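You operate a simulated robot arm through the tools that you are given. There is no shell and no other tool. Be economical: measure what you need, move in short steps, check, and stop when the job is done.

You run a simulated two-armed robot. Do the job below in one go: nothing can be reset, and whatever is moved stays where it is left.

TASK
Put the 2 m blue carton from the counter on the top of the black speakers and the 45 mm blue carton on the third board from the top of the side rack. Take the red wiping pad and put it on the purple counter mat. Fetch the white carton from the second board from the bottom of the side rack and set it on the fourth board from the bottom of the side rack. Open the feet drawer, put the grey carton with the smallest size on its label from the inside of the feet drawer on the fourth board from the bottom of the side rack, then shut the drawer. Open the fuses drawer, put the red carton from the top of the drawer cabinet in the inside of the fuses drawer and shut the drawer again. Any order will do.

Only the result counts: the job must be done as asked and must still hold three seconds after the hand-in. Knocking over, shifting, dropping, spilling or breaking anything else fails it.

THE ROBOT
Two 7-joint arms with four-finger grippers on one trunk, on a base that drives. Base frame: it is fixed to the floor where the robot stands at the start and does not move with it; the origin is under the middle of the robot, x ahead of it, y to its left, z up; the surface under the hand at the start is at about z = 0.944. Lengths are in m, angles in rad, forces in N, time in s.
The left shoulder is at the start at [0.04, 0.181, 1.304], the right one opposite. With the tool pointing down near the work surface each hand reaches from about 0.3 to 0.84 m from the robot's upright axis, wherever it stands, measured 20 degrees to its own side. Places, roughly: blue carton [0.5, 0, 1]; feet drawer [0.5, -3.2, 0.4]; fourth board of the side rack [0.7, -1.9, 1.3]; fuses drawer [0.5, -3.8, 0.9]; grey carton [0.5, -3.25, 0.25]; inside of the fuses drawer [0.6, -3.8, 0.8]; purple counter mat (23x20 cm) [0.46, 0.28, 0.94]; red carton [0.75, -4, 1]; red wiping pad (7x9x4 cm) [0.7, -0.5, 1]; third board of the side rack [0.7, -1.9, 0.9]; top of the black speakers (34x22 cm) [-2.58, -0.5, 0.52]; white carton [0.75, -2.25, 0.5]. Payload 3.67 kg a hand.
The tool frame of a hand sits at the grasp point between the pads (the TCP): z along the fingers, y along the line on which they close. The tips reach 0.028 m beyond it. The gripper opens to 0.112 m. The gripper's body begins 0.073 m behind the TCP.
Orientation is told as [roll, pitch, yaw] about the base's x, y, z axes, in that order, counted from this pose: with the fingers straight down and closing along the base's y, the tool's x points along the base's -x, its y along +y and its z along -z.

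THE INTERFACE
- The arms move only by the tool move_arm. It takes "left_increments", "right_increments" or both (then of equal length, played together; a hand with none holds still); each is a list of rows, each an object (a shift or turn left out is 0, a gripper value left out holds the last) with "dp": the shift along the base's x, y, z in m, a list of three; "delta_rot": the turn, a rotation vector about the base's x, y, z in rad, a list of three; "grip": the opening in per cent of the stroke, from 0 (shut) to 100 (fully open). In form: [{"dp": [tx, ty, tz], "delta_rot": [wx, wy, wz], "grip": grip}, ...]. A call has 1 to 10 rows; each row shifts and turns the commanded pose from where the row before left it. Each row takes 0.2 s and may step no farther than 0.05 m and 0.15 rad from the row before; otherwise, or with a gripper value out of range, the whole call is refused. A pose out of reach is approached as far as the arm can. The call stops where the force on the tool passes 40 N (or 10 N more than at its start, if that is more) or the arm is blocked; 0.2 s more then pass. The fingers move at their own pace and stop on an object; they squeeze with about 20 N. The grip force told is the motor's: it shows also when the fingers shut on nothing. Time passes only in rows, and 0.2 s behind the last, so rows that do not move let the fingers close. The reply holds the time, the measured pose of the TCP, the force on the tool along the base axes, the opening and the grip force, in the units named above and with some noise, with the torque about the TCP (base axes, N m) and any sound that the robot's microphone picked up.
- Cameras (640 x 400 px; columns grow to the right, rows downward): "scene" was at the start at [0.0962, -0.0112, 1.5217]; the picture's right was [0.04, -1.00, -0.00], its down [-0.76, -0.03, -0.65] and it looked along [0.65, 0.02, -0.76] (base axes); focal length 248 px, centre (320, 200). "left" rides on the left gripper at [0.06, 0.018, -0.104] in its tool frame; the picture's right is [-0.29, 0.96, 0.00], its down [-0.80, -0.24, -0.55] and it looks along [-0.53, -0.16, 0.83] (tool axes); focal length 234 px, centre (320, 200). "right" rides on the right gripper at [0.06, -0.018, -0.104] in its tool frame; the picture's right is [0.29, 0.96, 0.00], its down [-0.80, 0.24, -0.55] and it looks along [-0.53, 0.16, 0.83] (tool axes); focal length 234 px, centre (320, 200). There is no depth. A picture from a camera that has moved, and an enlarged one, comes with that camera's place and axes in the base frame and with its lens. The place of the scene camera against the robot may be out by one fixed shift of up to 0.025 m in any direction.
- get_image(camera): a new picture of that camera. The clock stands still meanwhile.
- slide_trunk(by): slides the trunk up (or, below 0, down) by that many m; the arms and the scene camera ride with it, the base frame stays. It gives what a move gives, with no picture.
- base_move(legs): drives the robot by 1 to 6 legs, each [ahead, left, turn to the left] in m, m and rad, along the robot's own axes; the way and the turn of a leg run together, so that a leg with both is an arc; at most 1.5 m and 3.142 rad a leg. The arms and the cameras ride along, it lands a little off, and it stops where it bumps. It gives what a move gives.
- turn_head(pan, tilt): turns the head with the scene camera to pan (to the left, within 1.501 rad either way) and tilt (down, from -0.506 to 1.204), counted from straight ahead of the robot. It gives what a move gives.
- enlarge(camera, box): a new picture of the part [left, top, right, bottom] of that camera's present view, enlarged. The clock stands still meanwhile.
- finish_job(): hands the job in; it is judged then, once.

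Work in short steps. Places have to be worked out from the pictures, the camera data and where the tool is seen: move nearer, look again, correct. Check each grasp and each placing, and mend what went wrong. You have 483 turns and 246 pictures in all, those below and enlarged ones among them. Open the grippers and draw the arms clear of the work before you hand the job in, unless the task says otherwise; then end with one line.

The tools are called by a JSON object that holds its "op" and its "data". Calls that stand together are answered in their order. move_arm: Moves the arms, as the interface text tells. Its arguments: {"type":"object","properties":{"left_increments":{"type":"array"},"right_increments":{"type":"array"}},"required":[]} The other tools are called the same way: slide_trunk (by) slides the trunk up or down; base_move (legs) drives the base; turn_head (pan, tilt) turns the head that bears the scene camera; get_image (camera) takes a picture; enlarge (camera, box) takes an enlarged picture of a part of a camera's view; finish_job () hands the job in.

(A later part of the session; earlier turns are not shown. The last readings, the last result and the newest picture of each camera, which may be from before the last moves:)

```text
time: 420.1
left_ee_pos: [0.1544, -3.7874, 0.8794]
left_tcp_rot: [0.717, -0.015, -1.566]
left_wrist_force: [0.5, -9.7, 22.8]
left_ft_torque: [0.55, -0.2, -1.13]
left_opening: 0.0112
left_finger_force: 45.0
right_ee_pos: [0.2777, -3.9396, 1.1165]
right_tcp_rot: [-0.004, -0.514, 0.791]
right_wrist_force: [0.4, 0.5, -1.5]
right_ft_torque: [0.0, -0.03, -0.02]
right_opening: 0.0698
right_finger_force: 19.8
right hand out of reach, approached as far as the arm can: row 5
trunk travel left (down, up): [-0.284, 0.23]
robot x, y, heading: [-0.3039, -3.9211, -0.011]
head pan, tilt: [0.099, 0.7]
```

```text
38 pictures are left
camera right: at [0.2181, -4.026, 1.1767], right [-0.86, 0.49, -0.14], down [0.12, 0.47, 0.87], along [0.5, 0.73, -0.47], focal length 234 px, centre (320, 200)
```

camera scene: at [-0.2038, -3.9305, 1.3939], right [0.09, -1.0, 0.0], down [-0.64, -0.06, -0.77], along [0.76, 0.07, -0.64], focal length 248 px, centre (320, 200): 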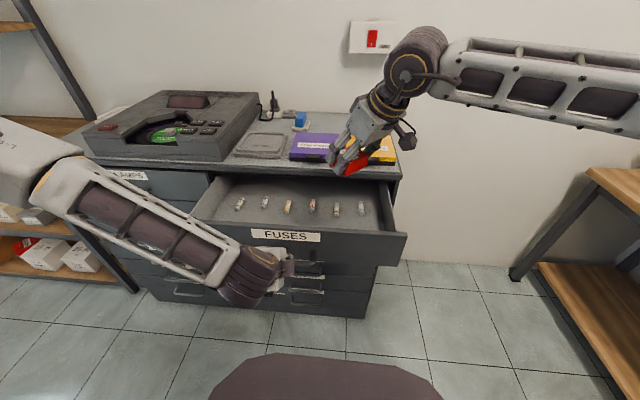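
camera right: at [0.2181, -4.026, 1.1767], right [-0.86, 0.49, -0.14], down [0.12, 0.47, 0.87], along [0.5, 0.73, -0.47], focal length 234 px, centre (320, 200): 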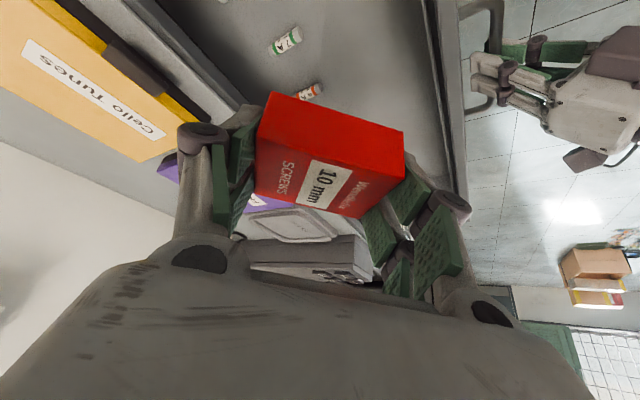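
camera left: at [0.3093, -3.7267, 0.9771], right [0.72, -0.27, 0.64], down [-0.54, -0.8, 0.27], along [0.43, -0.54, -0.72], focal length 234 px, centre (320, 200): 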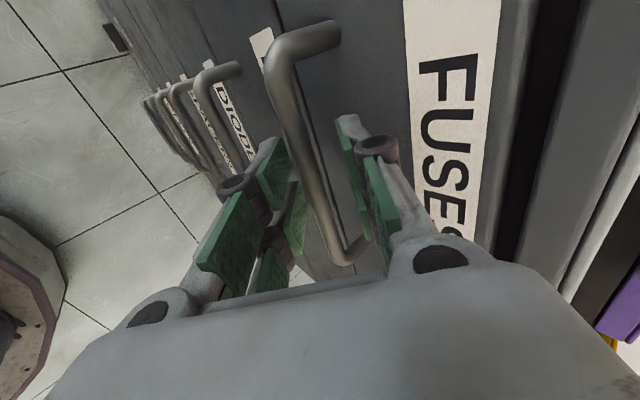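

The strip between panel (x ≈ 0.22) and fuses (front ≈ 0.37) is clear. I move to (0.30, -3.90) and lower into the drawer.

{"op": "move_arm", "data": {"right_increments": [{"dp": [0.008, 0.015, -0.03]}, {"dp": [0.008, 0.015, -0.035]}, {"dp": [0.006, 0.01, -0.035]}, {"dp": [0, 0, -0.035]}, {}]}}

{"op": "get_image", "data": {"camera": "right"}}

{"op": "get_image", "data": {"camera": "scene"}}

```text
time: 421.3
left_ee_pos: [0.1541, -3.7875, 0.8779]
left_tcp_rot: [0.718, -0.014, -1.566]
left_wrist_force: [-0.2, -11.1, 23.4]
left_ft_torque: [0.35, -0.11, -1.28]
left_opening: 0.011
left_finger_force: 45.0
right_ee_pos: [0.2821, -3.9322, 0.985]
right_tcp_rot: [-0.002, -0.515, 0.827]
right_wrist_force: [-0.6, 0.2, -0.6]
right_ft_torque: [0.01, 0.0, -0.02]
right_opening: 0.0701
right_finger_force: 20.1
right hand out of reach, approached as far as the arm can: row 2, 3, 4
trunk travel left (down, up): [-0.284, 0.23]
robot x, y, heading: [-0.3049, -3.9222, -0.012]
head pan, tilt: [0.099, 0.7]
```

```text
37 pictures are left
camera right: at [0.2256, -4.0205, 1.0467], right [-0.87, 0.47, -0.14], down [0.11, 0.47, 0.87], along [0.47, 0.75, -0.46], focal length 234 px, centre (320, 200)
```

right: 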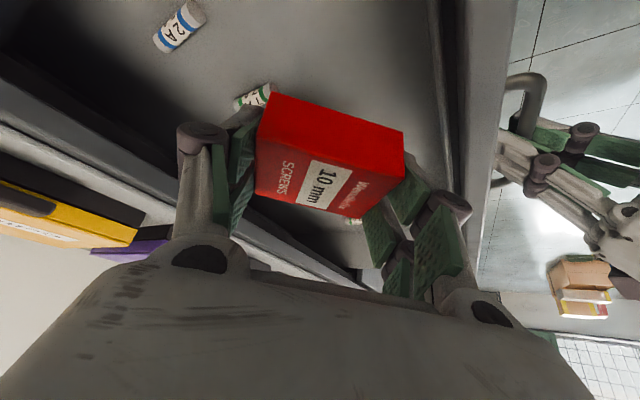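

```text
36 pictures are left
camera scene: at [-0.2033, -3.9306, 1.3939], right [0.09, -1.0, 0.0], down [-0.64, -0.06, -0.77], along [0.76, 0.07, -0.64], focal length 248 px, centre (320, 200)
```

scene: 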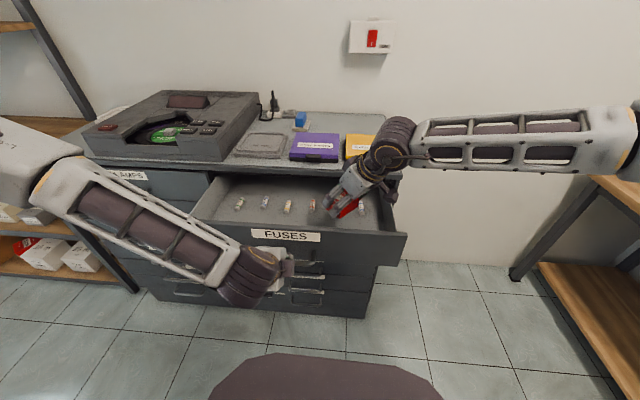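

The right arm is at its limit, so I'll lower it with the trunk. First I release the handle with the left hand and draw it back.

{"op": "move_arm", "data": {"left_increments": [{"grip": 32}, {"grip": 32}, {"dp": [-0.02, 0, 0.0225]}, {"dp": [-0.02, 0, 0.0225]}, {"dp": [-0.02, 0, 0.04]}, {"dp": [0, 0.02, 0.045]}, {"dp": [0, 0.03, 0.04]}, {}]}}

{"op": "slide_trunk", "data": {"by": -0.06}}

{"op": "get_image", "data": {"camera": "scene"}}

{"op": "get_image", "data": {"camera": "right"}}

```text
time: 423.1
left_ee_pos: [0.1605, -3.7699, 1.037]
left_tcp_rot: [0.714, -0.016, -1.565]
left_wrist_force: [0.7, -0.9, -0.3]
left_ft_torque: [0.0, -0.01, 0.03]
left_opening: 0.0359
left_finger_force: 0.1
left hand out of reach, approached as far as the arm can: row 3, 4, 5, 6, 7
right_ee_pos: [0.2838, -3.9324, 0.9853]
right_tcp_rot: [-0.001, -0.513, 0.827]
right_wrist_force: [0.4, -0.2, -0.4]
right_ft_torque: [0.02, 0.0, 0.02]
right_opening: 0.0699
right_finger_force: 20.1
trunk travel left (down, up): [-0.284, 0.23]
robot x, y, heading: [-0.3038, -3.9218, -0.005]
head pan, tilt: [0.099, 0.7]
```

```text
time: 424.1
left_ee_pos: [0.1596, -3.7706, 0.9785]
left_tcp_rot: [0.713, -0.016, -1.565]
left_wrist_force: [0.1, 0.5, -0.2]
left_ft_torque: [-0.01, 0.03, -0.01]
left_opening: 0.0357
left_finger_force: 0.1
right_ee_pos: [0.2824, -3.9302, 0.9263]
right_tcp_rot: [-0.001, -0.513, 0.827]
right_wrist_force: [0.6, 1.0, -1.2]
right_ft_torque: [0.03, 0.02, -0.01]
right_opening: 0.0696
right_finger_force: 19.7
trunk travel left (down, up): [-0.224, 0.29]
robot x, y, heading: [-0.3015, -3.925, -0.013]
head pan, tilt: [0.099, 0.7]
```

```text
35 pictures are left
camera scene: at [-0.2016, -3.9287, 1.3343], right [0.09, -1.0, 0.0], down [-0.64, -0.06, -0.76], along [0.76, 0.07, -0.64], focal length 248 px, centre (320, 200)
```

scene: 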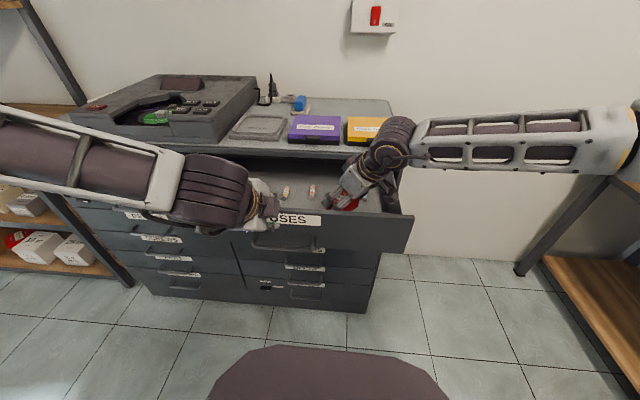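

```text
34 pictures are left
camera right: at [0.2268, -4.0189, 0.9872], right [-0.87, 0.47, -0.14], down [0.11, 0.47, 0.87], along [0.47, 0.75, -0.46], focal length 234 px, centre (320, 200)
```

right: 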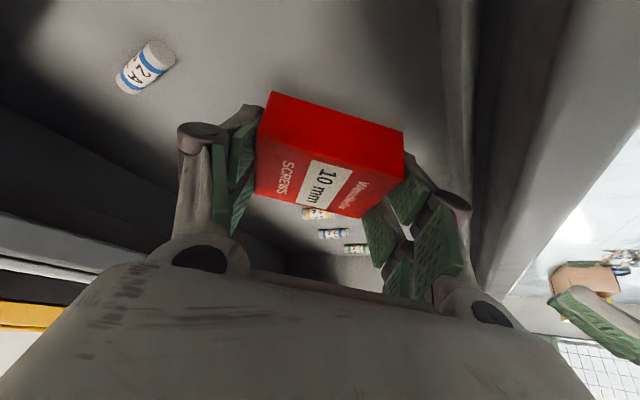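

The fingers are clear of the fuses and panel. I lower 2 cm more with the trunk, then creep to contact.

{"op": "slide_trunk", "data": {"by": -0.022}}

{"op": "slide_trunk", "data": {"by": -0.008}}

```text
time: 424.8
left_ee_pos: [0.1603, -3.7705, 0.9557]
left_tcp_rot: [0.714, -0.014, -1.566]
left_wrist_force: [0.0, 0.0, 0.2]
left_ft_torque: [0.0, 0.03, 0.04]
left_opening: 0.0358
left_finger_force: 0.1
right_ee_pos: [0.284, -3.9301, 0.9048]
right_tcp_rot: [-0.004, -0.513, 0.826]
right_wrist_force: [-0.2, 0.2, -2.4]
right_ft_torque: [-0.02, -0.04, -0.02]
right_opening: 0.0699
right_finger_force: 19.5
trunk travel left (down, up): [-0.202, 0.312]
robot x, y, heading: [-0.302, -3.9232, -0.007]
head pan, tilt: [0.099, 0.7]
```

```text
time: 425.4
left_ee_pos: [0.1591, -3.7705, 0.948]
left_tcp_rot: [0.714, -0.016, -1.565]
left_wrist_force: [-6.1, -2.2, 2.7]
left_ft_torque: [-0.01, -0.12, -0.08]
left_opening: 0.0345
left_finger_force: 0.0
right_ee_pos: [0.2827, -3.9299, 0.8998]
right_tcp_rot: [-0.006, -0.519, 0.828]
right_wrist_force: [5.5, 0.8, 23.4]
right_ft_torque: [-2.46, 2.06, 0.57]
right_opening: 0.0699
right_finger_force: 20.3
trunk travel left (down, up): [-0.194, 0.32]
robot x, y, heading: [-0.3017, -3.9213, -0.01]
head pan, tilt: [0.099, 0.7]
```

The contact is not under the carton: the right wrist camera touches the panel's top (the left hand grazes it too). I raise slightly, lift the left hand away, shift the base 2 cm forward and lower again.

{"op": "slide_trunk", "data": {"by": 0.012}}

{"op": "move_arm", "data": {"left_increments": [{"dp": [0, 0, 0.04]}, {"dp": [0, 0.02, 0.04]}, {}]}}

{"op": "base_move", "data": {"legs": [[0.02, 0, 0]]}}

{"op": "get_image", "data": {"camera": "right"}}

```text
time: 426.0
left_ee_pos: [0.1609, -3.7692, 0.9599]
left_tcp_rot: [0.715, -0.013, -1.565]
left_wrist_force: [0.2, 0.7, 0.0]
left_ft_torque: [0.02, -0.01, 0.02]
left_opening: 0.0357
left_finger_force: 0.0
right_ee_pos: [0.2822, -3.9297, 0.9088]
right_tcp_rot: [-0.001, -0.511, 0.825]
right_wrist_force: [-1.1, -0.3, -0.5]
right_ft_torque: [-0.03, -0.01, 0.0]
right_opening: 0.0699
right_finger_force: 19.9
trunk travel left (down, up): [-0.206, 0.308]
robot x, y, heading: [-0.306, -3.9217, -0.007]
head pan, tilt: [0.099, 0.7]
```

```text
time: 426.8
left_ee_pos: [0.158, -3.7751, 0.997]
left_tcp_rot: [0.718, -0.015, -1.562]
left_wrist_force: [-0.2, -0.2, 0.0]
left_ft_torque: [0.0, 0.01, 0.01]
left_opening: 0.0361
left_finger_force: 0.1
left hand out of reach, approached as far as the arm can: row 1, 2
right_ee_pos: [0.2845, -3.9307, 0.907]
right_tcp_rot: [-0.001, -0.513, 0.826]
right_wrist_force: [0.3, 0.7, -1.2]
right_ft_torque: [0.02, -0.01, 0.01]
right_opening: 0.0701
right_finger_force: 19.7
trunk travel left (down, up): [-0.206, 0.308]
robot x, y, heading: [-0.3064, -3.9214, -0.011]
head pan, tilt: [0.099, 0.7]
```

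```text
time: 427.6
left_ee_pos: [0.1762, -3.7753, 0.9984]
left_tcp_rot: [0.721, -0.017, -1.563]
left_wrist_force: [0.1, 0.5, -0.4]
left_ft_torque: [-0.04, -0.03, 0.0]
left_opening: 0.0358
left_finger_force: 0.0
right_ee_pos: [0.3013, -3.9293, 0.9094]
right_tcp_rot: [-0.004, -0.516, 0.826]
right_wrist_force: [-0.4, 0.2, -0.9]
right_ft_torque: [-0.03, 0.02, 0.02]
right_opening: 0.0701
right_finger_force: 20.4
trunk travel left (down, up): [-0.206, 0.308]
robot x, y, heading: [-0.2834, -3.9191, -0.013]
head pan, tilt: [0.099, 0.7]
```

```text
33 pictures are left
camera right: at [0.2451, -4.0186, 0.9699], right [-0.87, 0.46, -0.14], down [0.11, 0.47, 0.87], along [0.47, 0.75, -0.46], focal length 234 px, centre (320, 200)
```

right: 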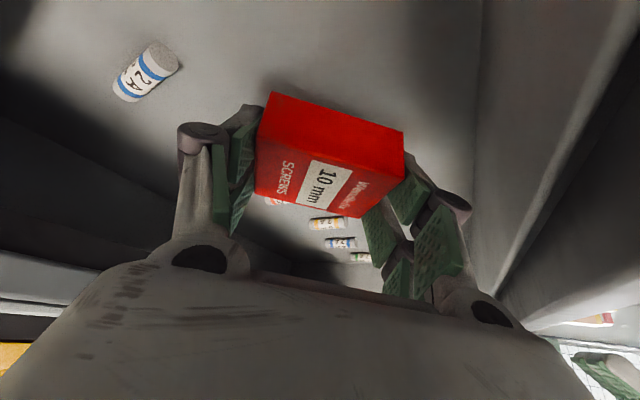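

Camera now inside the panel line; carton still clear of the fuses. I lower to the floor of the drawer.

{"op": "slide_trunk", "data": {"by": -0.011}}

{"op": "slide_trunk", "data": {"by": -0.005}}

```text
time: 428.1
left_ee_pos: [0.178, -3.7759, 0.986]
left_tcp_rot: [0.718, -0.017, -1.562]
left_wrist_force: [0.6, 0.9, -0.6]
left_ft_torque: [-0.01, -0.01, 0.02]
left_opening: 0.0357
left_finger_force: 0.1
right_ee_pos: [0.3022, -3.9303, 0.8963]
right_tcp_rot: [-0.001, -0.513, 0.827]
right_wrist_force: [0.7, -0.5, -0.9]
right_ft_torque: [0.01, 0.02, 0.02]
right_opening: 0.0698
right_finger_force: 19.8
trunk travel left (down, up): [-0.195, 0.319]
robot x, y, heading: [-0.2857, -3.9231, -0.012]
head pan, tilt: [0.099, 0.7]
```

```text
time: 428.7
left_ee_pos: [0.177, -3.7756, 0.982]
left_tcp_rot: [0.72, -0.015, -1.563]
left_wrist_force: [-1.1, -0.6, -0.2]
left_ft_torque: [0.03, 0.03, 0.0]
left_opening: 0.0359
left_finger_force: 0.1
right_ee_pos: [0.3023, -3.9302, 0.8924]
right_tcp_rot: [-0.001, -0.512, 0.827]
right_wrist_force: [0.7, -0.2, -1.3]
right_ft_torque: [-0.01, 0.0, 0.04]
right_opening: 0.0699
right_finger_force: 19.8
trunk travel left (down, up): [-0.19, 0.324]
robot x, y, heading: [-0.2839, -3.9223, -0.008]
head pan, tilt: [0.099, 0.7]
```

No contact yet; a few millimetres more.

{"op": "slide_trunk", "data": {"by": -0.005}}

{"op": "slide_trunk", "data": {"by": -0.004}}

```text
time: 429.2
left_ee_pos: [0.1765, -3.7744, 0.9769]
left_tcp_rot: [0.72, -0.017, -1.561]
left_wrist_force: [-0.2, 0.6, 0.5]
left_ft_torque: [-0.01, 0.0, 0.01]
left_opening: 0.0361
left_finger_force: 0.1
right_ee_pos: [0.3032, -3.9303, 0.8876]
right_tcp_rot: [0.001, -0.512, 0.827]
right_wrist_force: [0.1, 0.4, -1.4]
right_ft_torque: [-0.01, 0.01, 0.0]
right_opening: 0.0699
right_finger_force: 19.8
trunk travel left (down, up): [-0.185, 0.329]
robot x, y, heading: [-0.2853, -3.9176, -0.01]
head pan, tilt: [0.099, 0.7]
```

```text
time: 429.8
left_ee_pos: [0.1752, -3.7747, 0.9741]
left_tcp_rot: [0.719, -0.015, -1.561]
left_wrist_force: [-0.3, -0.7, -0.4]
left_ft_torque: [-0.03, 0.0, 0.02]
left_opening: 0.0357
left_finger_force: 0.1
right_ee_pos: [0.3012, -3.9301, 0.883]
right_tcp_rot: [-0.001, -0.514, 0.827]
right_wrist_force: [0.3, -0.4, -1.0]
right_ft_torque: [0.0, 0.0, -0.01]
right_opening: 0.07
right_finger_force: 20.2
trunk travel left (down, up): [-0.181, 0.333]
robot x, y, heading: [-0.2841, -3.92, -0.01]
head pan, tilt: [0.099, 0.7]
```

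Still free; the drawer is deeper than assumed. I continue down in small steps.

{"op": "slide_trunk", "data": {"by": -0.008}}

{"op": "slide_trunk", "data": {"by": -0.008}}

{"op": "get_image", "data": {"camera": "right"}}

```text
time: 430.3
left_ee_pos: [0.1774, -3.7748, 0.966]
left_tcp_rot: [0.72, -0.013, -1.563]
left_wrist_force: [-0.5, -0.1, -0.6]
left_ft_torque: [-0.02, -0.01, 0.02]
left_opening: 0.0359
left_finger_force: 0.1
right_ee_pos: [0.3025, -3.9301, 0.8745]
right_tcp_rot: [-0.002, -0.513, 0.827]
right_wrist_force: [0.6, 0.6, -1.0]
right_ft_torque: [0.0, 0.0, -0.03]
right_opening: 0.07
right_finger_force: 19.8
trunk travel left (down, up): [-0.173, 0.341]
robot x, y, heading: [-0.2856, -3.9264, -0.006]
head pan, tilt: [0.099, 0.7]
```

```text
time: 430.9
left_ee_pos: [0.1756, -3.7756, 0.9587]
left_tcp_rot: [0.723, -0.017, -1.564]
left_wrist_force: [-2.1, 3.5, 9.4]
left_ft_torque: [0.28, -0.3, 0.17]
left_opening: 0.0384
left_finger_force: 2.5
right_ee_pos: [0.302, -3.9291, 0.8716]
right_tcp_rot: [-0.005, -0.521, 0.828]
right_wrist_force: [2.0, -5.7, 22.3]
right_ft_torque: [0.18, 0.85, 0.1]
right_opening: 0.07
right_finger_force: 20.1
trunk travel left (down, up): [-0.165, 0.349]
robot x, y, heading: [-0.283, -3.9211, -0.011]
head pan, tilt: [0.099, 0.7]
```

```text
32 pictures are left
camera right: at [0.2453, -4.0188, 0.932], right [-0.87, 0.47, -0.15], down [0.1, 0.47, 0.88], along [0.48, 0.75, -0.46], focal length 234 px, centre (320, 200)
```

right: 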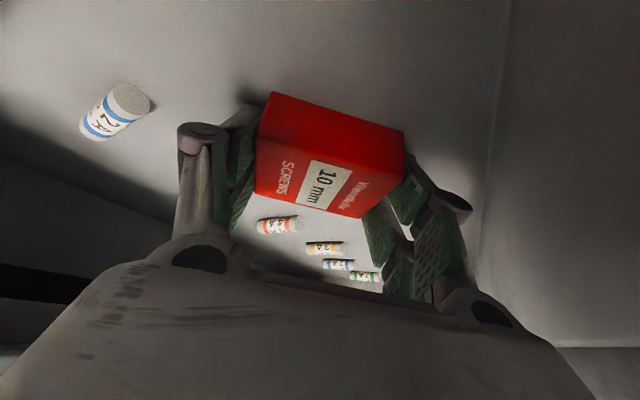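

The carton rests on the drawer floor, fuses untouched. I release partially.

{"op": "move_arm", "data": {"right_increments": [{"dp": [0, 0, 0.002], "grip": 76}, {"grip": 76}, {}]}}

{"op": "slide_trunk", "data": {"by": 0.1}}

{"op": "get_image", "data": {"camera": "right"}}

{"op": "get_image", "data": {"camera": "scene"}}

```text
time: 431.7
left_ee_pos: [0.1761, -3.7752, 0.9571]
left_tcp_rot: [0.721, -0.015, -1.561]
left_wrist_force: [-0.5, 1.2, 14.6]
left_ft_torque: [0.37, -0.47, -0.02]
left_opening: 0.0409
left_finger_force: 5.0
right_ee_pos: [0.3007, -3.9312, 0.8691]
right_tcp_rot: [-0.004, -0.512, 0.827]
right_wrist_force: [0.1, -1.1, 1.4]
right_ft_torque: [0.01, 0.05, 0.03]
right_opening: 0.0854
right_finger_force: 0.2
trunk travel left (down, up): [-0.165, 0.349]
robot x, y, heading: [-0.2873, -3.9208, -0.007]
head pan, tilt: [0.099, 0.7]
```

```text
time: 433.0
left_ee_pos: [0.1765, -3.7753, 1.0571]
left_tcp_rot: [0.719, -0.015, -1.563]
left_wrist_force: [0.0, 0.0, -0.6]
left_ft_torque: [0.01, -0.01, 0.0]
left_opening: 0.0357
left_finger_force: 0.0
right_ee_pos: [0.3023, -3.9299, 0.9689]
right_tcp_rot: [0.0, -0.513, 0.828]
right_wrist_force: [-0.3, -0.1, 0.4]
right_ft_torque: [-0.01, 0.01, 0.01]
right_opening: 0.0851
right_finger_force: 0.1
trunk travel left (down, up): [-0.265, 0.249]
robot x, y, heading: [-0.2879, -3.9246, -0.011]
head pan, tilt: [0.099, 0.7]
```

```text
31 pictures are left
camera right: at [0.2465, -4.0191, 1.0294], right [-0.87, 0.46, -0.14], down [0.11, 0.47, 0.87], along [0.47, 0.75, -0.47], focal length 234 px, centre (320, 200)
```

right: 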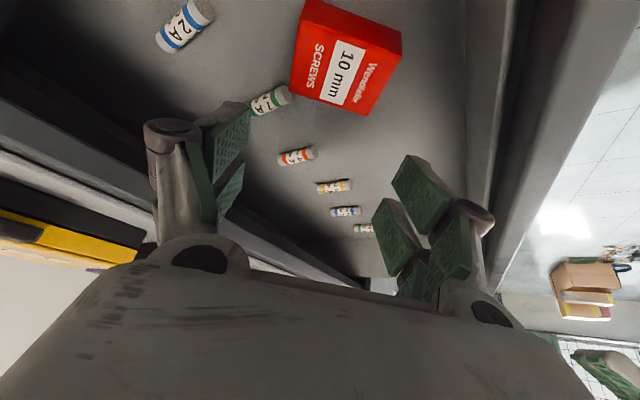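

```text
30 pictures are left
camera scene: at [-0.1821, -3.9287, 1.3749], right [0.09, -1.0, 0.0], down [-0.64, -0.06, -0.76], along [0.76, 0.07, -0.64], focal length 248 px, centre (320, 200)
```

scene: 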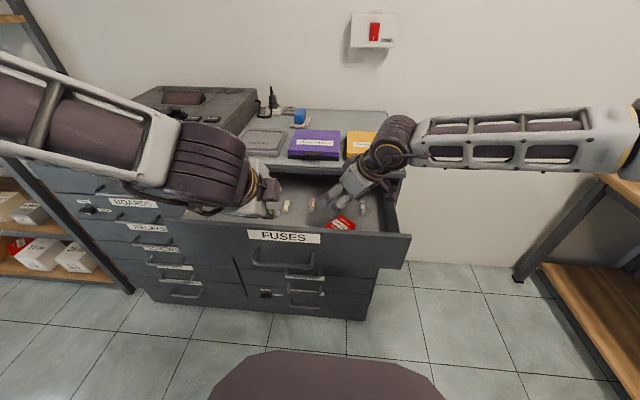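

The red carton lies in the drawer clear of the fuses. I raise the right hand out, and set the left hand to straddle the drawer's front panel for pushing.

{"op": "move_arm", "data": {"right_increments": [{"dp": [0, 0, 0.045]}, {"dp": [0, 0, 0.045]}, {"dp": [0, -0.01, 0.045]}, {"dp": [-0.02, -0.02, 0.045]}, {"dp": [-0.03, -0.02, 0.03]}, {}], "left_increments": [{"delta_rot": [0, 0.13, 0], "grip": 50}, {"delta_rot": [0, 0.13, 0]}, {"dp": [0.01, 0, 0], "delta_rot": [0, 0.11, 0]}, {"dp": [0.01, 0, -0.02]}, {}, {}]}}

{"op": "get_image", "data": {"camera": "left"}}

```text
refused: row 4 steps farther than a row can; nothing moved
```

```text
29 pictures are left
camera left: at [0.1223, -3.7138, 1.1459], right [0.72, -0.27, 0.64], down [-0.54, -0.8, 0.27], along [0.43, -0.54, -0.72], focal length 234 px, centre (320, 200)
```

left: 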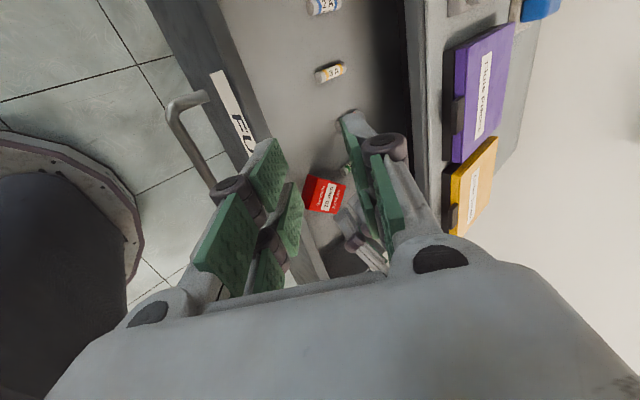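

One row was too long; I split it and repeat.

{"op": "move_arm", "data": {"right_increments": [{"dp": [0, 0, 0.045]}, {"dp": [0, 0, 0.045]}, {"dp": [0, -0.01, 0.045]}, {"dp": [-0.02, -0.01, 0.04]}, {"dp": [-0.02, -0.02, 0.03]}, {}], "left_increments": [{"delta_rot": [0, 0.13, 0], "grip": 50}, {"delta_rot": [0, 0.13, 0]}, {"dp": [0.01, 0, 0], "delta_rot": [0, 0.11, 0]}, {"dp": [0.01, 0, -0.02]}, {}, {}]}}

{"op": "get_image", "data": {"camera": "left"}}

```text
time: 434.4
left_ee_pos: [0.1836, -3.7934, 1.0157]
left_tcp_rot: [0.608, -0.016, -1.56]
left_wrist_force: [1.1, 0.3, 1.3]
left_ft_torque: [0.0, 0.0, -0.02]
left_opening: 0.0561
left_finger_force: 0.1
left hand out of reach, approached as far as the arm can: row 1, 2, 3
right_ee_pos: [0.2634, -3.9718, 1.1724]
right_tcp_rot: [-0.001, -0.512, 0.825]
right_wrist_force: [0.2, -0.2, -1.4]
right_ft_torque: [0.0, 0.0, 0.04]
right_opening: 0.0851
right_finger_force: 0.1
trunk travel left (down, up): [-0.265, 0.249]
robot x, y, heading: [-0.285, -3.9219, -0.011]
head pan, tilt: [0.099, 0.7]
```

```text
28 pictures are left
camera left: at [0.1401, -3.7327, 1.1113], right [0.79, -0.27, 0.55], down [-0.5, -0.8, 0.33], along [0.35, -0.54, -0.77], focal length 234 px, centre (320, 200)
```

left: 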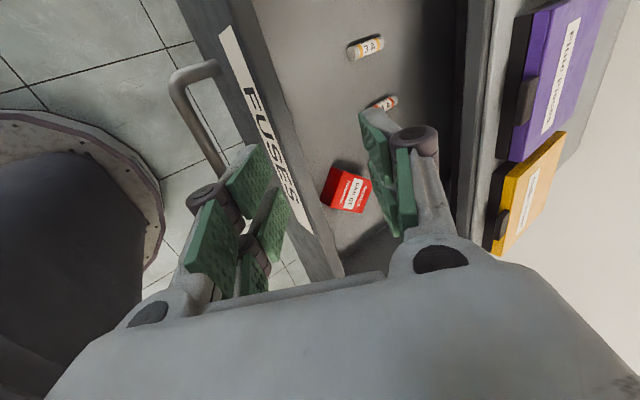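

The panel edge lies between the fingers; the carton is well away from the inner finger. I lower over the panel.

{"op": "move_arm", "data": {"left_increments": [{"dp": [0.008, 0, -0.02]}, {"dp": [0.005, 0, -0.02]}, {"dp": [0.003, 0, -0.015]}, {}]}}

{"op": "get_image", "data": {"camera": "left"}}

```text
time: 435.4
left_ee_pos: [0.2012, -3.7926, 0.9635]
left_tcp_rot: [0.609, -0.016, -1.56]
left_wrist_force: [-0.5, -0.1, -0.1]
left_ft_torque: [0.04, 0.0, -0.01]
left_opening: 0.0561
left_finger_force: 0.1
right_ee_pos: [0.262, -3.9712, 1.1737]
right_tcp_rot: [-0.002, -0.513, 0.826]
right_wrist_force: [-0.6, 0.6, 0.1]
right_ft_torque: [0.03, 0.0, 0.0]
right_opening: 0.0849
right_finger_force: 0.1
trunk travel left (down, up): [-0.265, 0.249]
robot x, y, heading: [-0.2862, -3.9224, -0.006]
head pan, tilt: [0.099, 0.7]
```

```text
27 pictures are left
camera left: at [0.1555, -3.7322, 1.0582], right [0.79, -0.27, 0.55], down [-0.51, -0.8, 0.33], along [0.35, -0.54, -0.77], focal length 234 px, centre (320, 200)
```

left: 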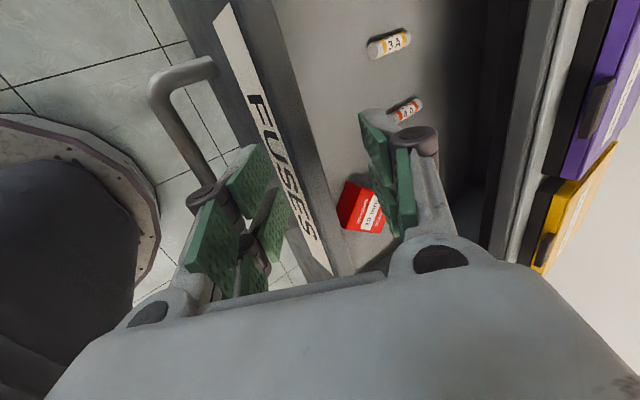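

Straddled. I push with the base, 0.12 m forward.

{"op": "base_move", "data": {"legs": [[0.12, 0, 0]]}}

{"op": "get_image", "data": {"camera": "left"}}

```text
time: 436.7
left_ee_pos: [0.3197, -3.7957, 0.9633]
left_tcp_rot: [0.609, -0.015, -1.56]
left_wrist_force: [1.1, -0.1, 0.6]
left_ft_torque: [-0.04, 0.01, -0.02]
left_opening: 0.056
left_finger_force: 0.0
right_ee_pos: [0.3815, -3.9721, 1.1748]
right_tcp_rot: [-0.003, -0.512, 0.827]
right_wrist_force: [0.0, -0.4, -0.1]
right_ft_torque: [0.0, 0.01, 0.0]
right_opening: 0.0851
right_finger_force: 0.1
trunk travel left (down, up): [-0.265, 0.249]
robot x, y, heading: [-0.1639, -3.9231, -0.004]
head pan, tilt: [0.099, 0.7]
```

```text
26 pictures are left
camera left: at [0.2753, -3.7331, 1.0584], right [0.79, -0.27, 0.55], down [-0.51, -0.8, 0.33], along [0.35, -0.54, -0.77], focal length 234 px, centre (320, 200)
```

left: 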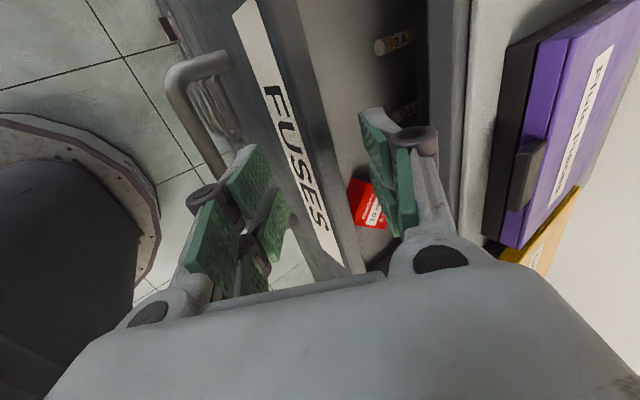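

Most of the way in. I lift out with the trunk, back the base, shut the fingers, and lower in front of the handle for the final push.

{"op": "slide_trunk", "data": {"by": 0.09}}

{"op": "base_move", "data": {"legs": [[-0.14, 0, 0]]}}

{"op": "move_arm", "data": {"left_increments": [{"grip": 0}, {"grip": 0}, {"grip": 0}]}}

{"op": "slide_trunk", "data": {"by": -0.145}}

{"op": "get_image", "data": {"camera": "left"}}

```text
time: 437.9
left_ee_pos: [0.3196, -3.7939, 1.0521]
left_tcp_rot: [0.609, -0.017, -1.56]
left_wrist_force: [-0.2, -0.4, 0.1]
left_ft_torque: [0.0, -0.02, 0.03]
left_opening: 0.0561
left_finger_force: 0.0
right_ee_pos: [0.381, -3.9705, 1.2631]
right_tcp_rot: [-0.001, -0.515, 0.827]
right_wrist_force: [-0.1, -0.2, 0.3]
right_ft_torque: [-0.01, -0.02, 0.03]
right_opening: 0.0852
right_finger_force: 0.0
trunk travel left (down, up): [-0.355, 0.159]
robot x, y, heading: [-0.1686, -3.9251, -0.009]
head pan, tilt: [0.099, 0.7]
```

```text
time: 439.3
left_ee_pos: [0.1844, -3.7931, 1.0502]
left_tcp_rot: [0.607, -0.016, -1.56]
left_wrist_force: [0.3, -0.6, 0.1]
left_ft_torque: [-0.02, 0.01, -0.01]
left_opening: 0.0559
left_finger_force: 0.1
right_ee_pos: [0.2472, -3.9708, 1.2628]
right_tcp_rot: [-0.001, -0.513, 0.825]
right_wrist_force: [0.2, -0.2, -0.2]
right_ft_torque: [0.0, 0.04, 0.0]
right_opening: 0.0852
right_finger_force: 0.0
trunk travel left (down, up): [-0.355, 0.159]
robot x, y, heading: [-0.3023, -3.9201, -0.01]
head pan, tilt: [0.099, 0.7]
```

```text
time: 440.1
left_ee_pos: [0.1823, -3.7931, 1.0534]
left_tcp_rot: [0.61, -0.015, -1.561]
left_wrist_force: [0.2, 0.2, -0.4]
left_ft_torque: [-0.02, -0.01, 0.0]
left_opening: 0.0
left_finger_force: 20.0
right_ee_pos: [0.2434, -3.9699, 1.2632]
right_tcp_rot: [-0.004, -0.513, 0.827]
right_wrist_force: [-1.4, -0.1, 0.7]
right_ft_torque: [0.01, 0.03, 0.0]
right_opening: 0.0851
right_finger_force: 0.0
trunk travel left (down, up): [-0.355, 0.159]
robot x, y, heading: [-0.3032, -3.9186, -0.01]
head pan, tilt: [0.099, 0.7]
```

```text
time: 441.8
left_ee_pos: [0.1818, -3.7932, 0.9101]
left_tcp_rot: [0.608, -0.015, -1.56]
left_wrist_force: [-0.1, 0.6, 1.2]
left_ft_torque: [-0.02, -0.01, -0.02]
left_opening: 0.0001
left_finger_force: 19.8
right_ee_pos: [0.2451, -3.9698, 1.1196]
right_tcp_rot: [-0.002, -0.514, 0.828]
right_wrist_force: [0.4, -0.5, -0.3]
right_ft_torque: [-0.01, 0.01, 0.0]
right_opening: 0.085
right_finger_force: 0.2
trunk travel left (down, up): [-0.21, 0.304]
robot x, y, heading: [-0.3037, -3.924, -0.005]
head pan, tilt: [0.099, 0.7]
```

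```text
25 pictures are left
camera left: at [0.138, -3.732, 1.0038], right [0.79, -0.27, 0.55], down [-0.51, -0.8, 0.33], along [0.35, -0.54, -0.77], focal length 234 px, centre (320, 200)
```

left: 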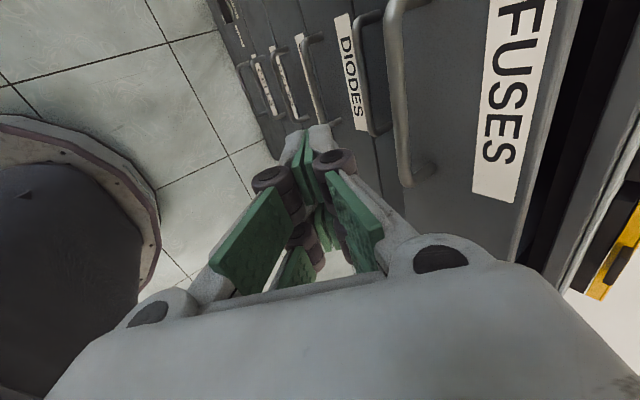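

The fist is before the FUSES bar. I lower 8 mm and push with the base.

{"op": "slide_trunk", "data": {"by": -0.008}}

{"op": "base_move", "data": {"legs": [[0.13, 0, 0]]}}

{"op": "get_image", "data": {"camera": "left"}}

```text
time: 442.4
left_ee_pos: [0.183, -3.7916, 0.9009]
left_tcp_rot: [0.61, -0.016, -1.56]
left_wrist_force: [-0.8, 0.9, -0.1]
left_ft_torque: [-0.02, 0.0, 0.01]
left_opening: 0.0001
left_finger_force: 20.1
right_ee_pos: [0.245, -3.9711, 1.1113]
right_tcp_rot: [-0.002, -0.514, 0.827]
right_wrist_force: [-0.9, 0.5, 0.0]
right_ft_torque: [0.0, 0.0, 0.0]
right_opening: 0.0849
right_finger_force: 0.0
trunk travel left (down, up): [-0.202, 0.312]
robot x, y, heading: [-0.3053, -3.9223, -0.008]
head pan, tilt: [0.099, 0.7]
```

```text
time: 443.7
left_ee_pos: [0.3155, -3.7942, 0.9012]
left_tcp_rot: [0.609, -0.016, -1.561]
left_wrist_force: [-0.7, -0.4, -0.2]
left_ft_torque: [-0.01, 0.02, 0.01]
left_opening: 0.0
left_finger_force: 20.2
right_ee_pos: [0.3767, -3.9705, 1.1111]
right_tcp_rot: [-0.002, -0.513, 0.828]
right_wrist_force: [-0.3, 0.2, 0.1]
right_ft_torque: [-0.01, 0.02, -0.02]
right_opening: 0.0855
right_finger_force: 0.1
trunk travel left (down, up): [-0.202, 0.312]
robot x, y, heading: [-0.1719, -3.9248, -0.01]
head pan, tilt: [0.099, 0.7]
```

```text
24 pictures are left
camera left: at [0.2703, -3.7328, 0.9955], right [0.79, -0.27, 0.55], down [-0.5, -0.8, 0.33], along [0.35, -0.54, -0.77], focal length 234 px, centre (320, 200)
```

left: 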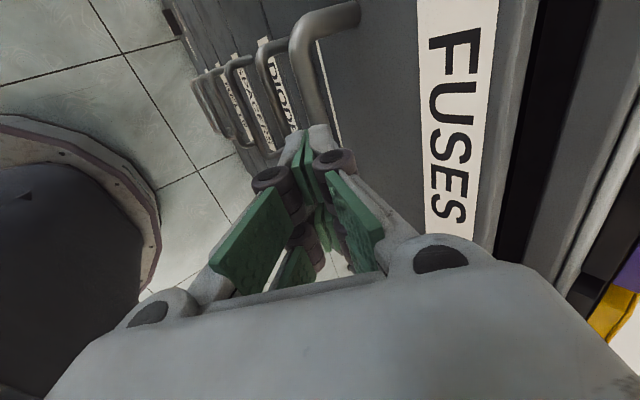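

The bar is at the tips and moving. I push 3 cm more and then finish with the arm.

{"op": "base_move", "data": {"legs": [[0.03, 0, 0]]}}

{"op": "move_arm", "data": {"left_increments": [{"dp": [0.01, 0, 0]}, {"dp": [0.01, 0, 0]}, {"dp": [0.01, 0, 0]}, {"dp": [0.008, 0, 0]}, {}]}}

{"op": "get_image", "data": {"camera": "left"}}

```text
time: 444.5
left_ee_pos: [0.3445, -3.7951, 0.9036]
left_tcp_rot: [0.614, -0.016, -1.56]
left_wrist_force: [0.4, 4.0, 27.0]
left_ft_torque: [0.66, -0.21, 0.04]
left_opening: 0.0
left_finger_force: 19.6
right_ee_pos: [0.4055, -3.9724, 1.1124]
right_tcp_rot: [-0.003, -0.515, 0.829]
right_wrist_force: [0.6, 0.4, 0.2]
right_ft_torque: [0.04, -0.03, 0.0]
right_opening: 0.0851
right_finger_force: 0.1
trunk travel left (down, up): [-0.202, 0.312]
robot x, y, heading: [-0.1391, -3.923, -0.004]
head pan, tilt: [0.099, 0.7]
```

```text
time: 445.2
left_ee_pos: [0.3614, -3.7951, 0.9028]
left_tcp_rot: [0.613, -0.017, -1.561]
left_wrist_force: [-15.5, 1.1, 17.9]
left_ft_torque: [0.43, 0.27, 0.39]
left_opening: 0.0
left_finger_force: 20.4
right_ee_pos: [0.4044, -3.9699, 1.1122]
right_tcp_rot: [-0.002, -0.515, 0.829]
right_wrist_force: [-0.1, -0.3, 0.7]
right_ft_torque: [0.01, 0.03, -0.02]
right_opening: 0.0851
right_finger_force: 0.1
trunk travel left (down, up): [-0.202, 0.312]
robot x, y, heading: [-0.1393, -3.9208, -0.008]
head pan, tilt: [0.099, 0.7]
stopped in row 3 (left hand): the force on the tool passed its limit at 42 N (the readings are from after the stop); the commanded pose is now the measured one
```

```text
23 pictures are left
camera left: at [0.3168, -3.7333, 0.9979], right [0.79, -0.27, 0.55], down [-0.51, -0.8, 0.33], along [0.35, -0.54, -0.77], focal length 234 px, centre (320, 200)
```

left: 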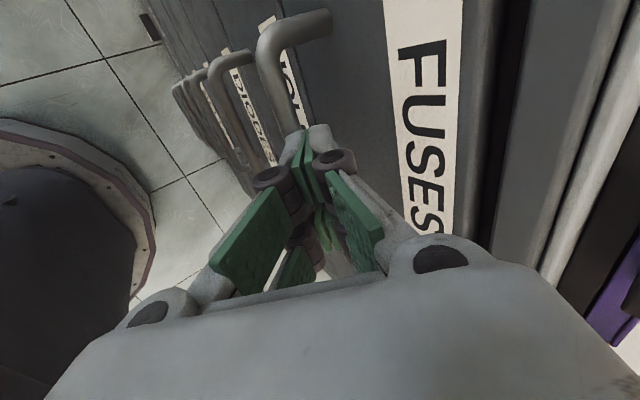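

Resistance met. I back off and inspect both drawers' closure from a distance.

{"op": "base_move", "data": {"legs": [[-0.14, 0, 0]]}}

{"op": "turn_head", "data": {"pan": 0.2, "tilt": 0.75}}

{"op": "get_image", "data": {"camera": "scene"}}

{"op": "get_image", "data": {"camera": "left"}}

```text
time: 446.6
left_ee_pos: [0.2178, -3.7927, 0.8991]
left_tcp_rot: [0.601, -0.014, -1.558]
left_wrist_force: [-0.2, 0.3, 0.0]
left_ft_torque: [-0.02, -0.09, -0.01]
left_opening: 0.0001
left_finger_force: 19.9
right_ee_pos: [0.2646, -3.9699, 1.1128]
right_tcp_rot: [-0.003, -0.515, 0.831]
right_wrist_force: [0.1, 0.1, 0.3]
right_ft_torque: [0.03, -0.01, -0.01]
right_opening: 0.0852
right_finger_force: 0.1
trunk travel left (down, up): [-0.202, 0.312]
robot x, y, heading: [-0.2827, -3.9237, -0.006]
head pan, tilt: [0.099, 0.7]
```

```text
time: 447.2
left_ee_pos: [0.221, -3.7918, 0.8977]
left_tcp_rot: [0.599, -0.013, -1.559]
left_wrist_force: [0.6, -0.1, -0.4]
left_ft_torque: [-0.02, 0.01, 0.0]
left_opening: 0.0
left_finger_force: 20.3
right_ee_pos: [0.2662, -3.9706, 1.1112]
right_tcp_rot: [-0.004, -0.513, 0.831]
right_wrist_force: [-0.4, -0.2, 0.3]
right_ft_torque: [0.0, -0.02, 0.01]
right_opening: 0.0849
right_finger_force: 0.0
trunk travel left (down, up): [-0.202, 0.312]
robot x, y, heading: [-0.2815, -3.9207, -0.008]
head pan, tilt: [0.201, 0.75]
```

```text
22 pictures are left
camera scene: at [-0.1825, -3.9205, 1.3081], right [0.19, -0.98, 0.0], down [-0.67, -0.13, -0.73], along [0.72, 0.14, -0.68], focal length 248 px, centre (320, 200)
```

scene: 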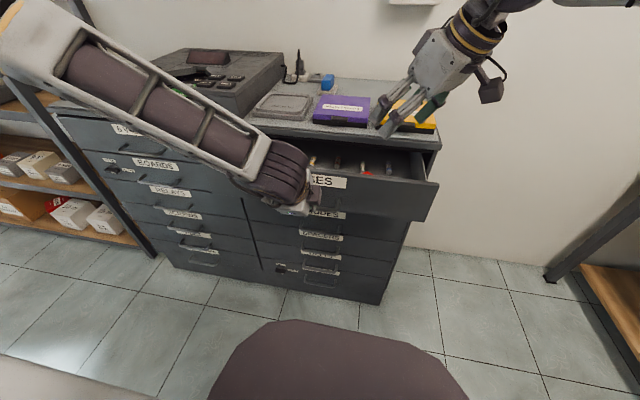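

```text
21 pictures are left
camera left: at [0.1765, -3.7308, 0.9934], right [0.79, -0.27, 0.54], down [-0.5, -0.8, 0.33], along [0.34, -0.54, -0.77], focal length 234 px, centre (320, 200)
```

left: 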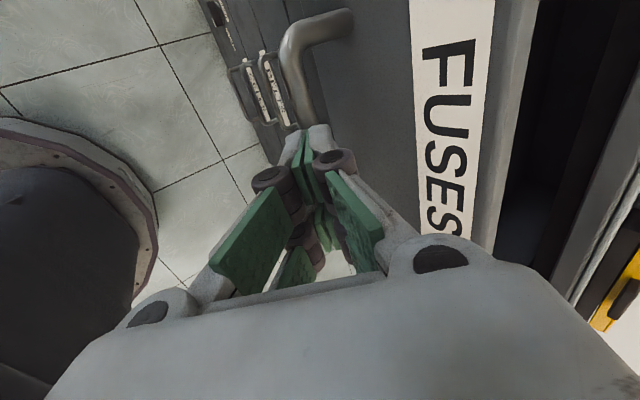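

The fist had hooked behind the bar and pulled the drawer out again. I lift it off the bar, and will push on the face plate above the handle instead.

{"op": "slide_trunk", "data": {"by": 0.045}}

{"op": "base_move", "data": {"legs": [[-0.04, 0, 0]]}}

{"op": "move_arm", "data": {"left_increments": [{"delta_rot": [0, -0.12, 0]}, {"delta_rot": [0, -0.08, 0]}, {}]}}

{"op": "get_image", "data": {"camera": "left"}}

```text
time: 448.1
left_ee_pos: [0.2207, -3.7918, 0.9426]
left_tcp_rot: [0.597, -0.013, -1.559]
left_wrist_force: [-0.5, 0.4, -0.3]
left_ft_torque: [0.0, 0.0, -0.01]
left_opening: 0.0
left_finger_force: 19.9
right_ee_pos: [0.2661, -3.97, 1.1568]
right_tcp_rot: [0.0, -0.513, 0.827]
right_wrist_force: [0.8, 0.9, 0.0]
right_ft_torque: [0.0, 0.0, 0.0]
right_opening: 0.0852
right_finger_force: 0.0
trunk travel left (down, up): [-0.247, 0.267]
robot x, y, heading: [-0.281, -3.9203, -0.007]
head pan, tilt: [0.201, 0.75]
```

```text
time: 449.0
left_ee_pos: [0.183, -3.7918, 0.9426]
left_tcp_rot: [0.599, -0.015, -1.558]
left_wrist_force: [-0.5, -0.3, -0.2]
left_ft_torque: [0.0, 0.01, 0.01]
left_opening: 0.0
left_finger_force: 20.3
right_ee_pos: [0.2276, -3.97, 1.156]
right_tcp_rot: [-0.002, -0.513, 0.827]
right_wrist_force: [0.7, 0.3, 0.7]
right_ft_torque: [-0.01, 0.0, 0.01]
right_opening: 0.0851
right_finger_force: 0.1
trunk travel left (down, up): [-0.247, 0.267]
robot x, y, heading: [-0.3201, -3.9204, -0.005]
head pan, tilt: [0.201, 0.75]
```

```text
time: 449.8
left_ee_pos: [0.1818, -3.7928, 0.9431]
left_tcp_rot: [0.801, -0.018, -1.56]
left_wrist_force: [0.0, -1.0, 0.5]
left_ft_torque: [0.03, 0.0, -0.06]
left_opening: 0.0
left_finger_force: 19.7
right_ee_pos: [0.2268, -3.9702, 1.1574]
right_tcp_rot: [-0.001, -0.514, 0.826]
right_wrist_force: [-0.8, -0.3, -0.6]
right_ft_torque: [0.02, -0.01, 0.02]
right_opening: 0.0848
right_finger_force: 0.1
trunk travel left (down, up): [-0.247, 0.267]
robot x, y, heading: [-0.3212, -3.9212, -0.011]
head pan, tilt: [0.201, 0.75]
```

```text
20 pictures are left
camera left: at [0.1197, -3.7306, 1.0276], right [0.67, -0.27, 0.69], down [-0.56, -0.8, 0.23], along [0.49, -0.54, -0.69], focal length 234 px, centre (320, 200)
```

left: 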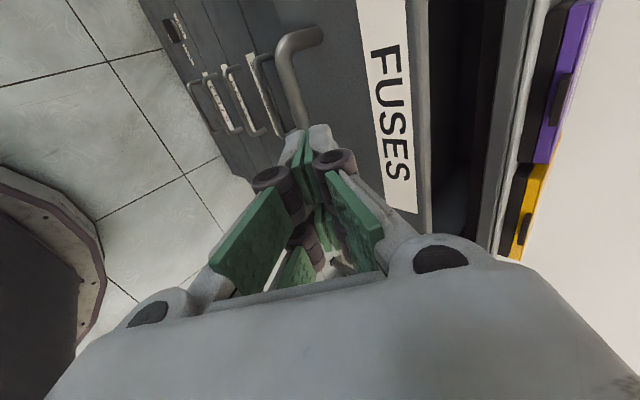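

The fist now aims at the face plate above the handle (face at x ≈ 0.28). I push with the base.

{"op": "base_move", "data": {"legs": [[0.17, 0, 0]]}}

{"op": "move_arm", "data": {"left_increments": [{"dp": [0.01, 0, 0]}, {"dp": [0.01, 0, 0]}, {"dp": [0.01, 0, 0]}, {"dp": [0.01, 0, 0]}, {"dp": [0.008, 0, 0]}, {}]}}

{"op": "get_image", "data": {"camera": "left"}}

```text
time: 451.3
left_ee_pos: [0.3526, -3.7923, 0.9432]
left_tcp_rot: [0.797, -0.016, -1.56]
left_wrist_force: [-0.5, 1.2, 0.1]
left_ft_torque: [-0.05, -0.01, 0.0]
left_opening: 0.0
left_finger_force: 19.6
right_ee_pos: [0.3984, -3.9704, 1.1555]
right_tcp_rot: [-0.002, -0.512, 0.829]
right_wrist_force: [-0.1, -1.0, -0.4]
right_ft_torque: [0.01, 0.04, 0.06]
right_opening: 0.0851
right_finger_force: 0.1
trunk travel left (down, up): [-0.247, 0.267]
robot x, y, heading: [-0.1514, -3.9234, -0.002]
head pan, tilt: [0.201, 0.75]
```

```text
time: 452.4
left_ee_pos: [0.3869, -3.7953, 0.9396]
left_tcp_rot: [0.787, -0.016, -1.566]
left_wrist_force: [-27.2, 4.3, 13.1]
left_ft_torque: [-0.03, -0.04, -0.12]
left_opening: 0.0001
left_finger_force: 20.5
right_ee_pos: [0.3952, -3.9686, 1.1581]
right_tcp_rot: [-0.004, -0.516, 0.831]
right_wrist_force: [0.0, 0.2, -0.9]
right_ft_torque: [-0.01, 0.03, 0.0]
right_opening: 0.0851
right_finger_force: 0.1
trunk travel left (down, up): [-0.247, 0.267]
robot x, y, heading: [-0.1503, -3.9242, -0.001]
head pan, tilt: [0.201, 0.75]
stopped in row 5 (left hand): the force on the tool passed its limit at 48 N (the readings are from after the stop); the commanded pose is now the measured one
```

```text
19 pictures are left
camera left: at [0.3262, -3.7329, 1.0254], right [0.68, -0.27, 0.68], down [-0.56, -0.8, 0.23], along [0.48, -0.54, -0.69], focal length 234 px, centre (320, 200)
```

left: 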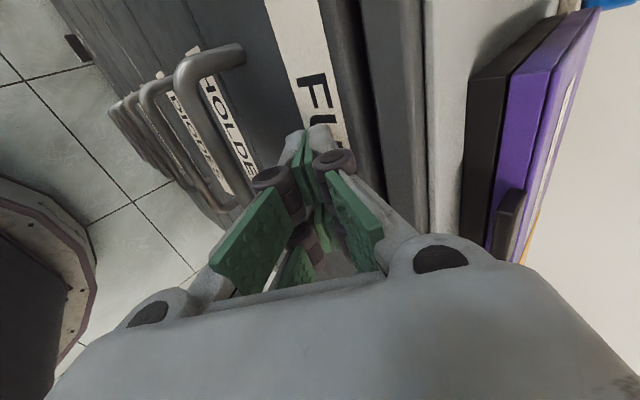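

Firm resistance with the face at its closed position. I back off and check both drawers.

{"op": "base_move", "data": {"legs": [[-0.15, 0, 0]]}}

{"op": "turn_head", "data": {"pan": 0.35, "tilt": 0.75}}

{"op": "enlarge", "data": {"camera": "scene", "box": [60, 60, 500, 340]}}

```text
time: 453.8
left_ee_pos: [0.2406, -3.7925, 0.9388]
left_tcp_rot: [0.789, -0.015, -1.563]
left_wrist_force: [-0.7, -0.1, 0.2]
left_ft_torque: [0.0, 0.03, -0.02]
left_opening: 0.0001
left_finger_force: 20.2
right_ee_pos: [0.2456, -3.9702, 1.156]
right_tcp_rot: [-0.003, -0.512, 0.828]
right_wrist_force: [0.3, -0.2, 0.8]
right_ft_torque: [-0.02, -0.02, 0.03]
right_opening: 0.0853
right_finger_force: 0.1
trunk travel left (down, up): [-0.247, 0.267]
robot x, y, heading: [-0.3007, -3.9198, -0.008]
head pan, tilt: [0.201, 0.75]
```

```text
time: 454.5
left_ee_pos: [0.2407, -3.7936, 0.9407]
left_tcp_rot: [0.788, -0.016, -1.562]
left_wrist_force: [-0.1, -0.2, 0.0]
left_ft_torque: [-0.02, 0.02, -0.01]
left_opening: 0.0
left_finger_force: 19.8
right_ee_pos: [0.2453, -3.9698, 1.1576]
right_tcp_rot: [-0.002, -0.514, 0.829]
right_wrist_force: [-0.4, -0.9, -0.5]
right_ft_torque: [0.02, 0.0, 0.01]
right_opening: 0.085
right_finger_force: 0.0
trunk travel left (down, up): [-0.247, 0.267]
robot x, y, heading: [-0.3025, -3.9226, -0.006]
head pan, tilt: [0.351, 0.75]
```

```text
1.43 times, centred on (280, 200) of scene
camera zoom: at [-0.2061, -3.9084, 1.353], right [0.34, -0.94, 0.0], down [-0.64, -0.23, -0.73], along [0.69, 0.25, -0.68], focal length 354 px, centre (377, 200)
```

zoom: 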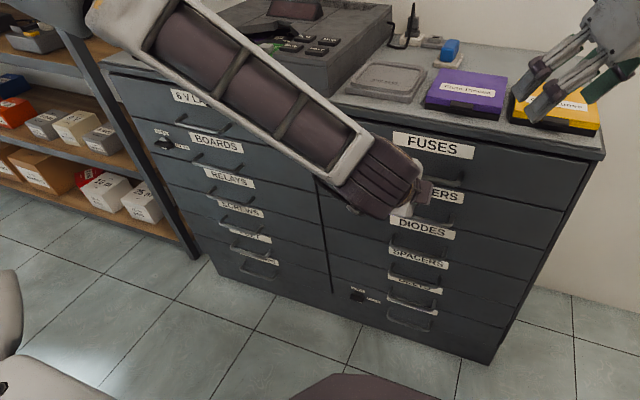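

FUSES looks shut. I drive left for a closer look at the FEET drawer and the rack.

{"op": "base_move", "data": {"legs": [[0, 0.75, 0]]}}

{"op": "turn_head", "data": {"pan": -0.2, "tilt": 0.85}}

{"op": "get_image", "data": {"camera": "scene"}}

```text
time: 458.7
left_ee_pos: [0.2492, -3.0534, 0.9392]
left_tcp_rot: [0.79, -0.015, -1.57]
left_wrist_force: [-0.1, -0.1, 0.3]
left_ft_torque: [0.02, -0.01, 0.0]
left_opening: 0.0
left_finger_force: 19.6
right_ee_pos: [0.2541, -3.2284, 1.1558]
right_tcp_rot: [-0.003, -0.513, 0.821]
right_wrist_force: [0.0, 0.7, 0.5]
right_ft_torque: [-0.03, 0.0, 0.0]
right_opening: 0.0851
right_finger_force: 0.2
trunk travel left (down, up): [-0.247, 0.267]
robot x, y, heading: [-0.2963, -3.1767, -0.013]
head pan, tilt: [0.351, 0.75]
```

```text
time: 459.6
left_ee_pos: [0.2496, -3.0533, 0.9397]
left_tcp_rot: [0.788, -0.018, -1.57]
left_wrist_force: [-0.2, -0.1, -0.1]
left_ft_torque: [0.02, -0.05, -0.01]
left_opening: 0.0001
left_finger_force: 19.7
right_ee_pos: [0.2545, -3.2301, 1.1561]
right_tcp_rot: [-0.003, -0.512, 0.824]
right_wrist_force: [0.8, 0.2, -0.6]
right_ft_torque: [-0.01, 0.02, -0.03]
right_opening: 0.0853
right_finger_force: 0.1
trunk travel left (down, up): [-0.247, 0.267]
robot x, y, heading: [-0.2918, -3.1765, -0.013]
head pan, tilt: [-0.201, 0.85]
```

```text
17 pictures are left
camera scene: at [-0.1989, -3.2097, 1.3449], right [-0.21, -0.98, 0.0], down [-0.73, 0.16, -0.66], along [0.64, -0.14, -0.75], focal length 248 px, centre (320, 200)
```

scene: 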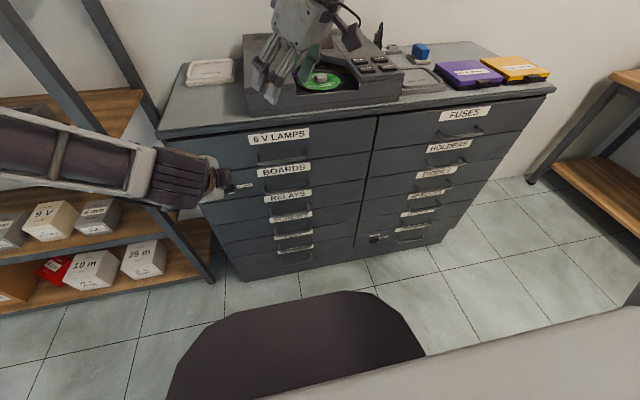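

{"op": "enlarge", "data": {"camera": "scene", "box": [190, 120, 390, 290]}}

```text
2.35 times, centred on (290, 205) of scene
camera zoom: at [-0.1989, -3.2097, 1.3449], right [-0.21, -0.98, 0.0], down [-0.73, 0.16, -0.66], along [0.64, -0.14, -0.75], focal length 583 px, centre (391, 188)
```

zoom: 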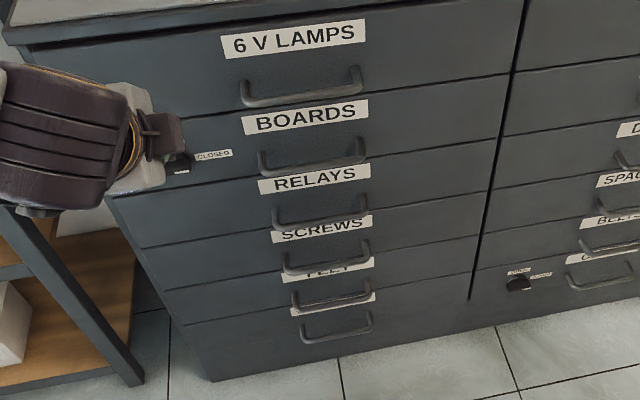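

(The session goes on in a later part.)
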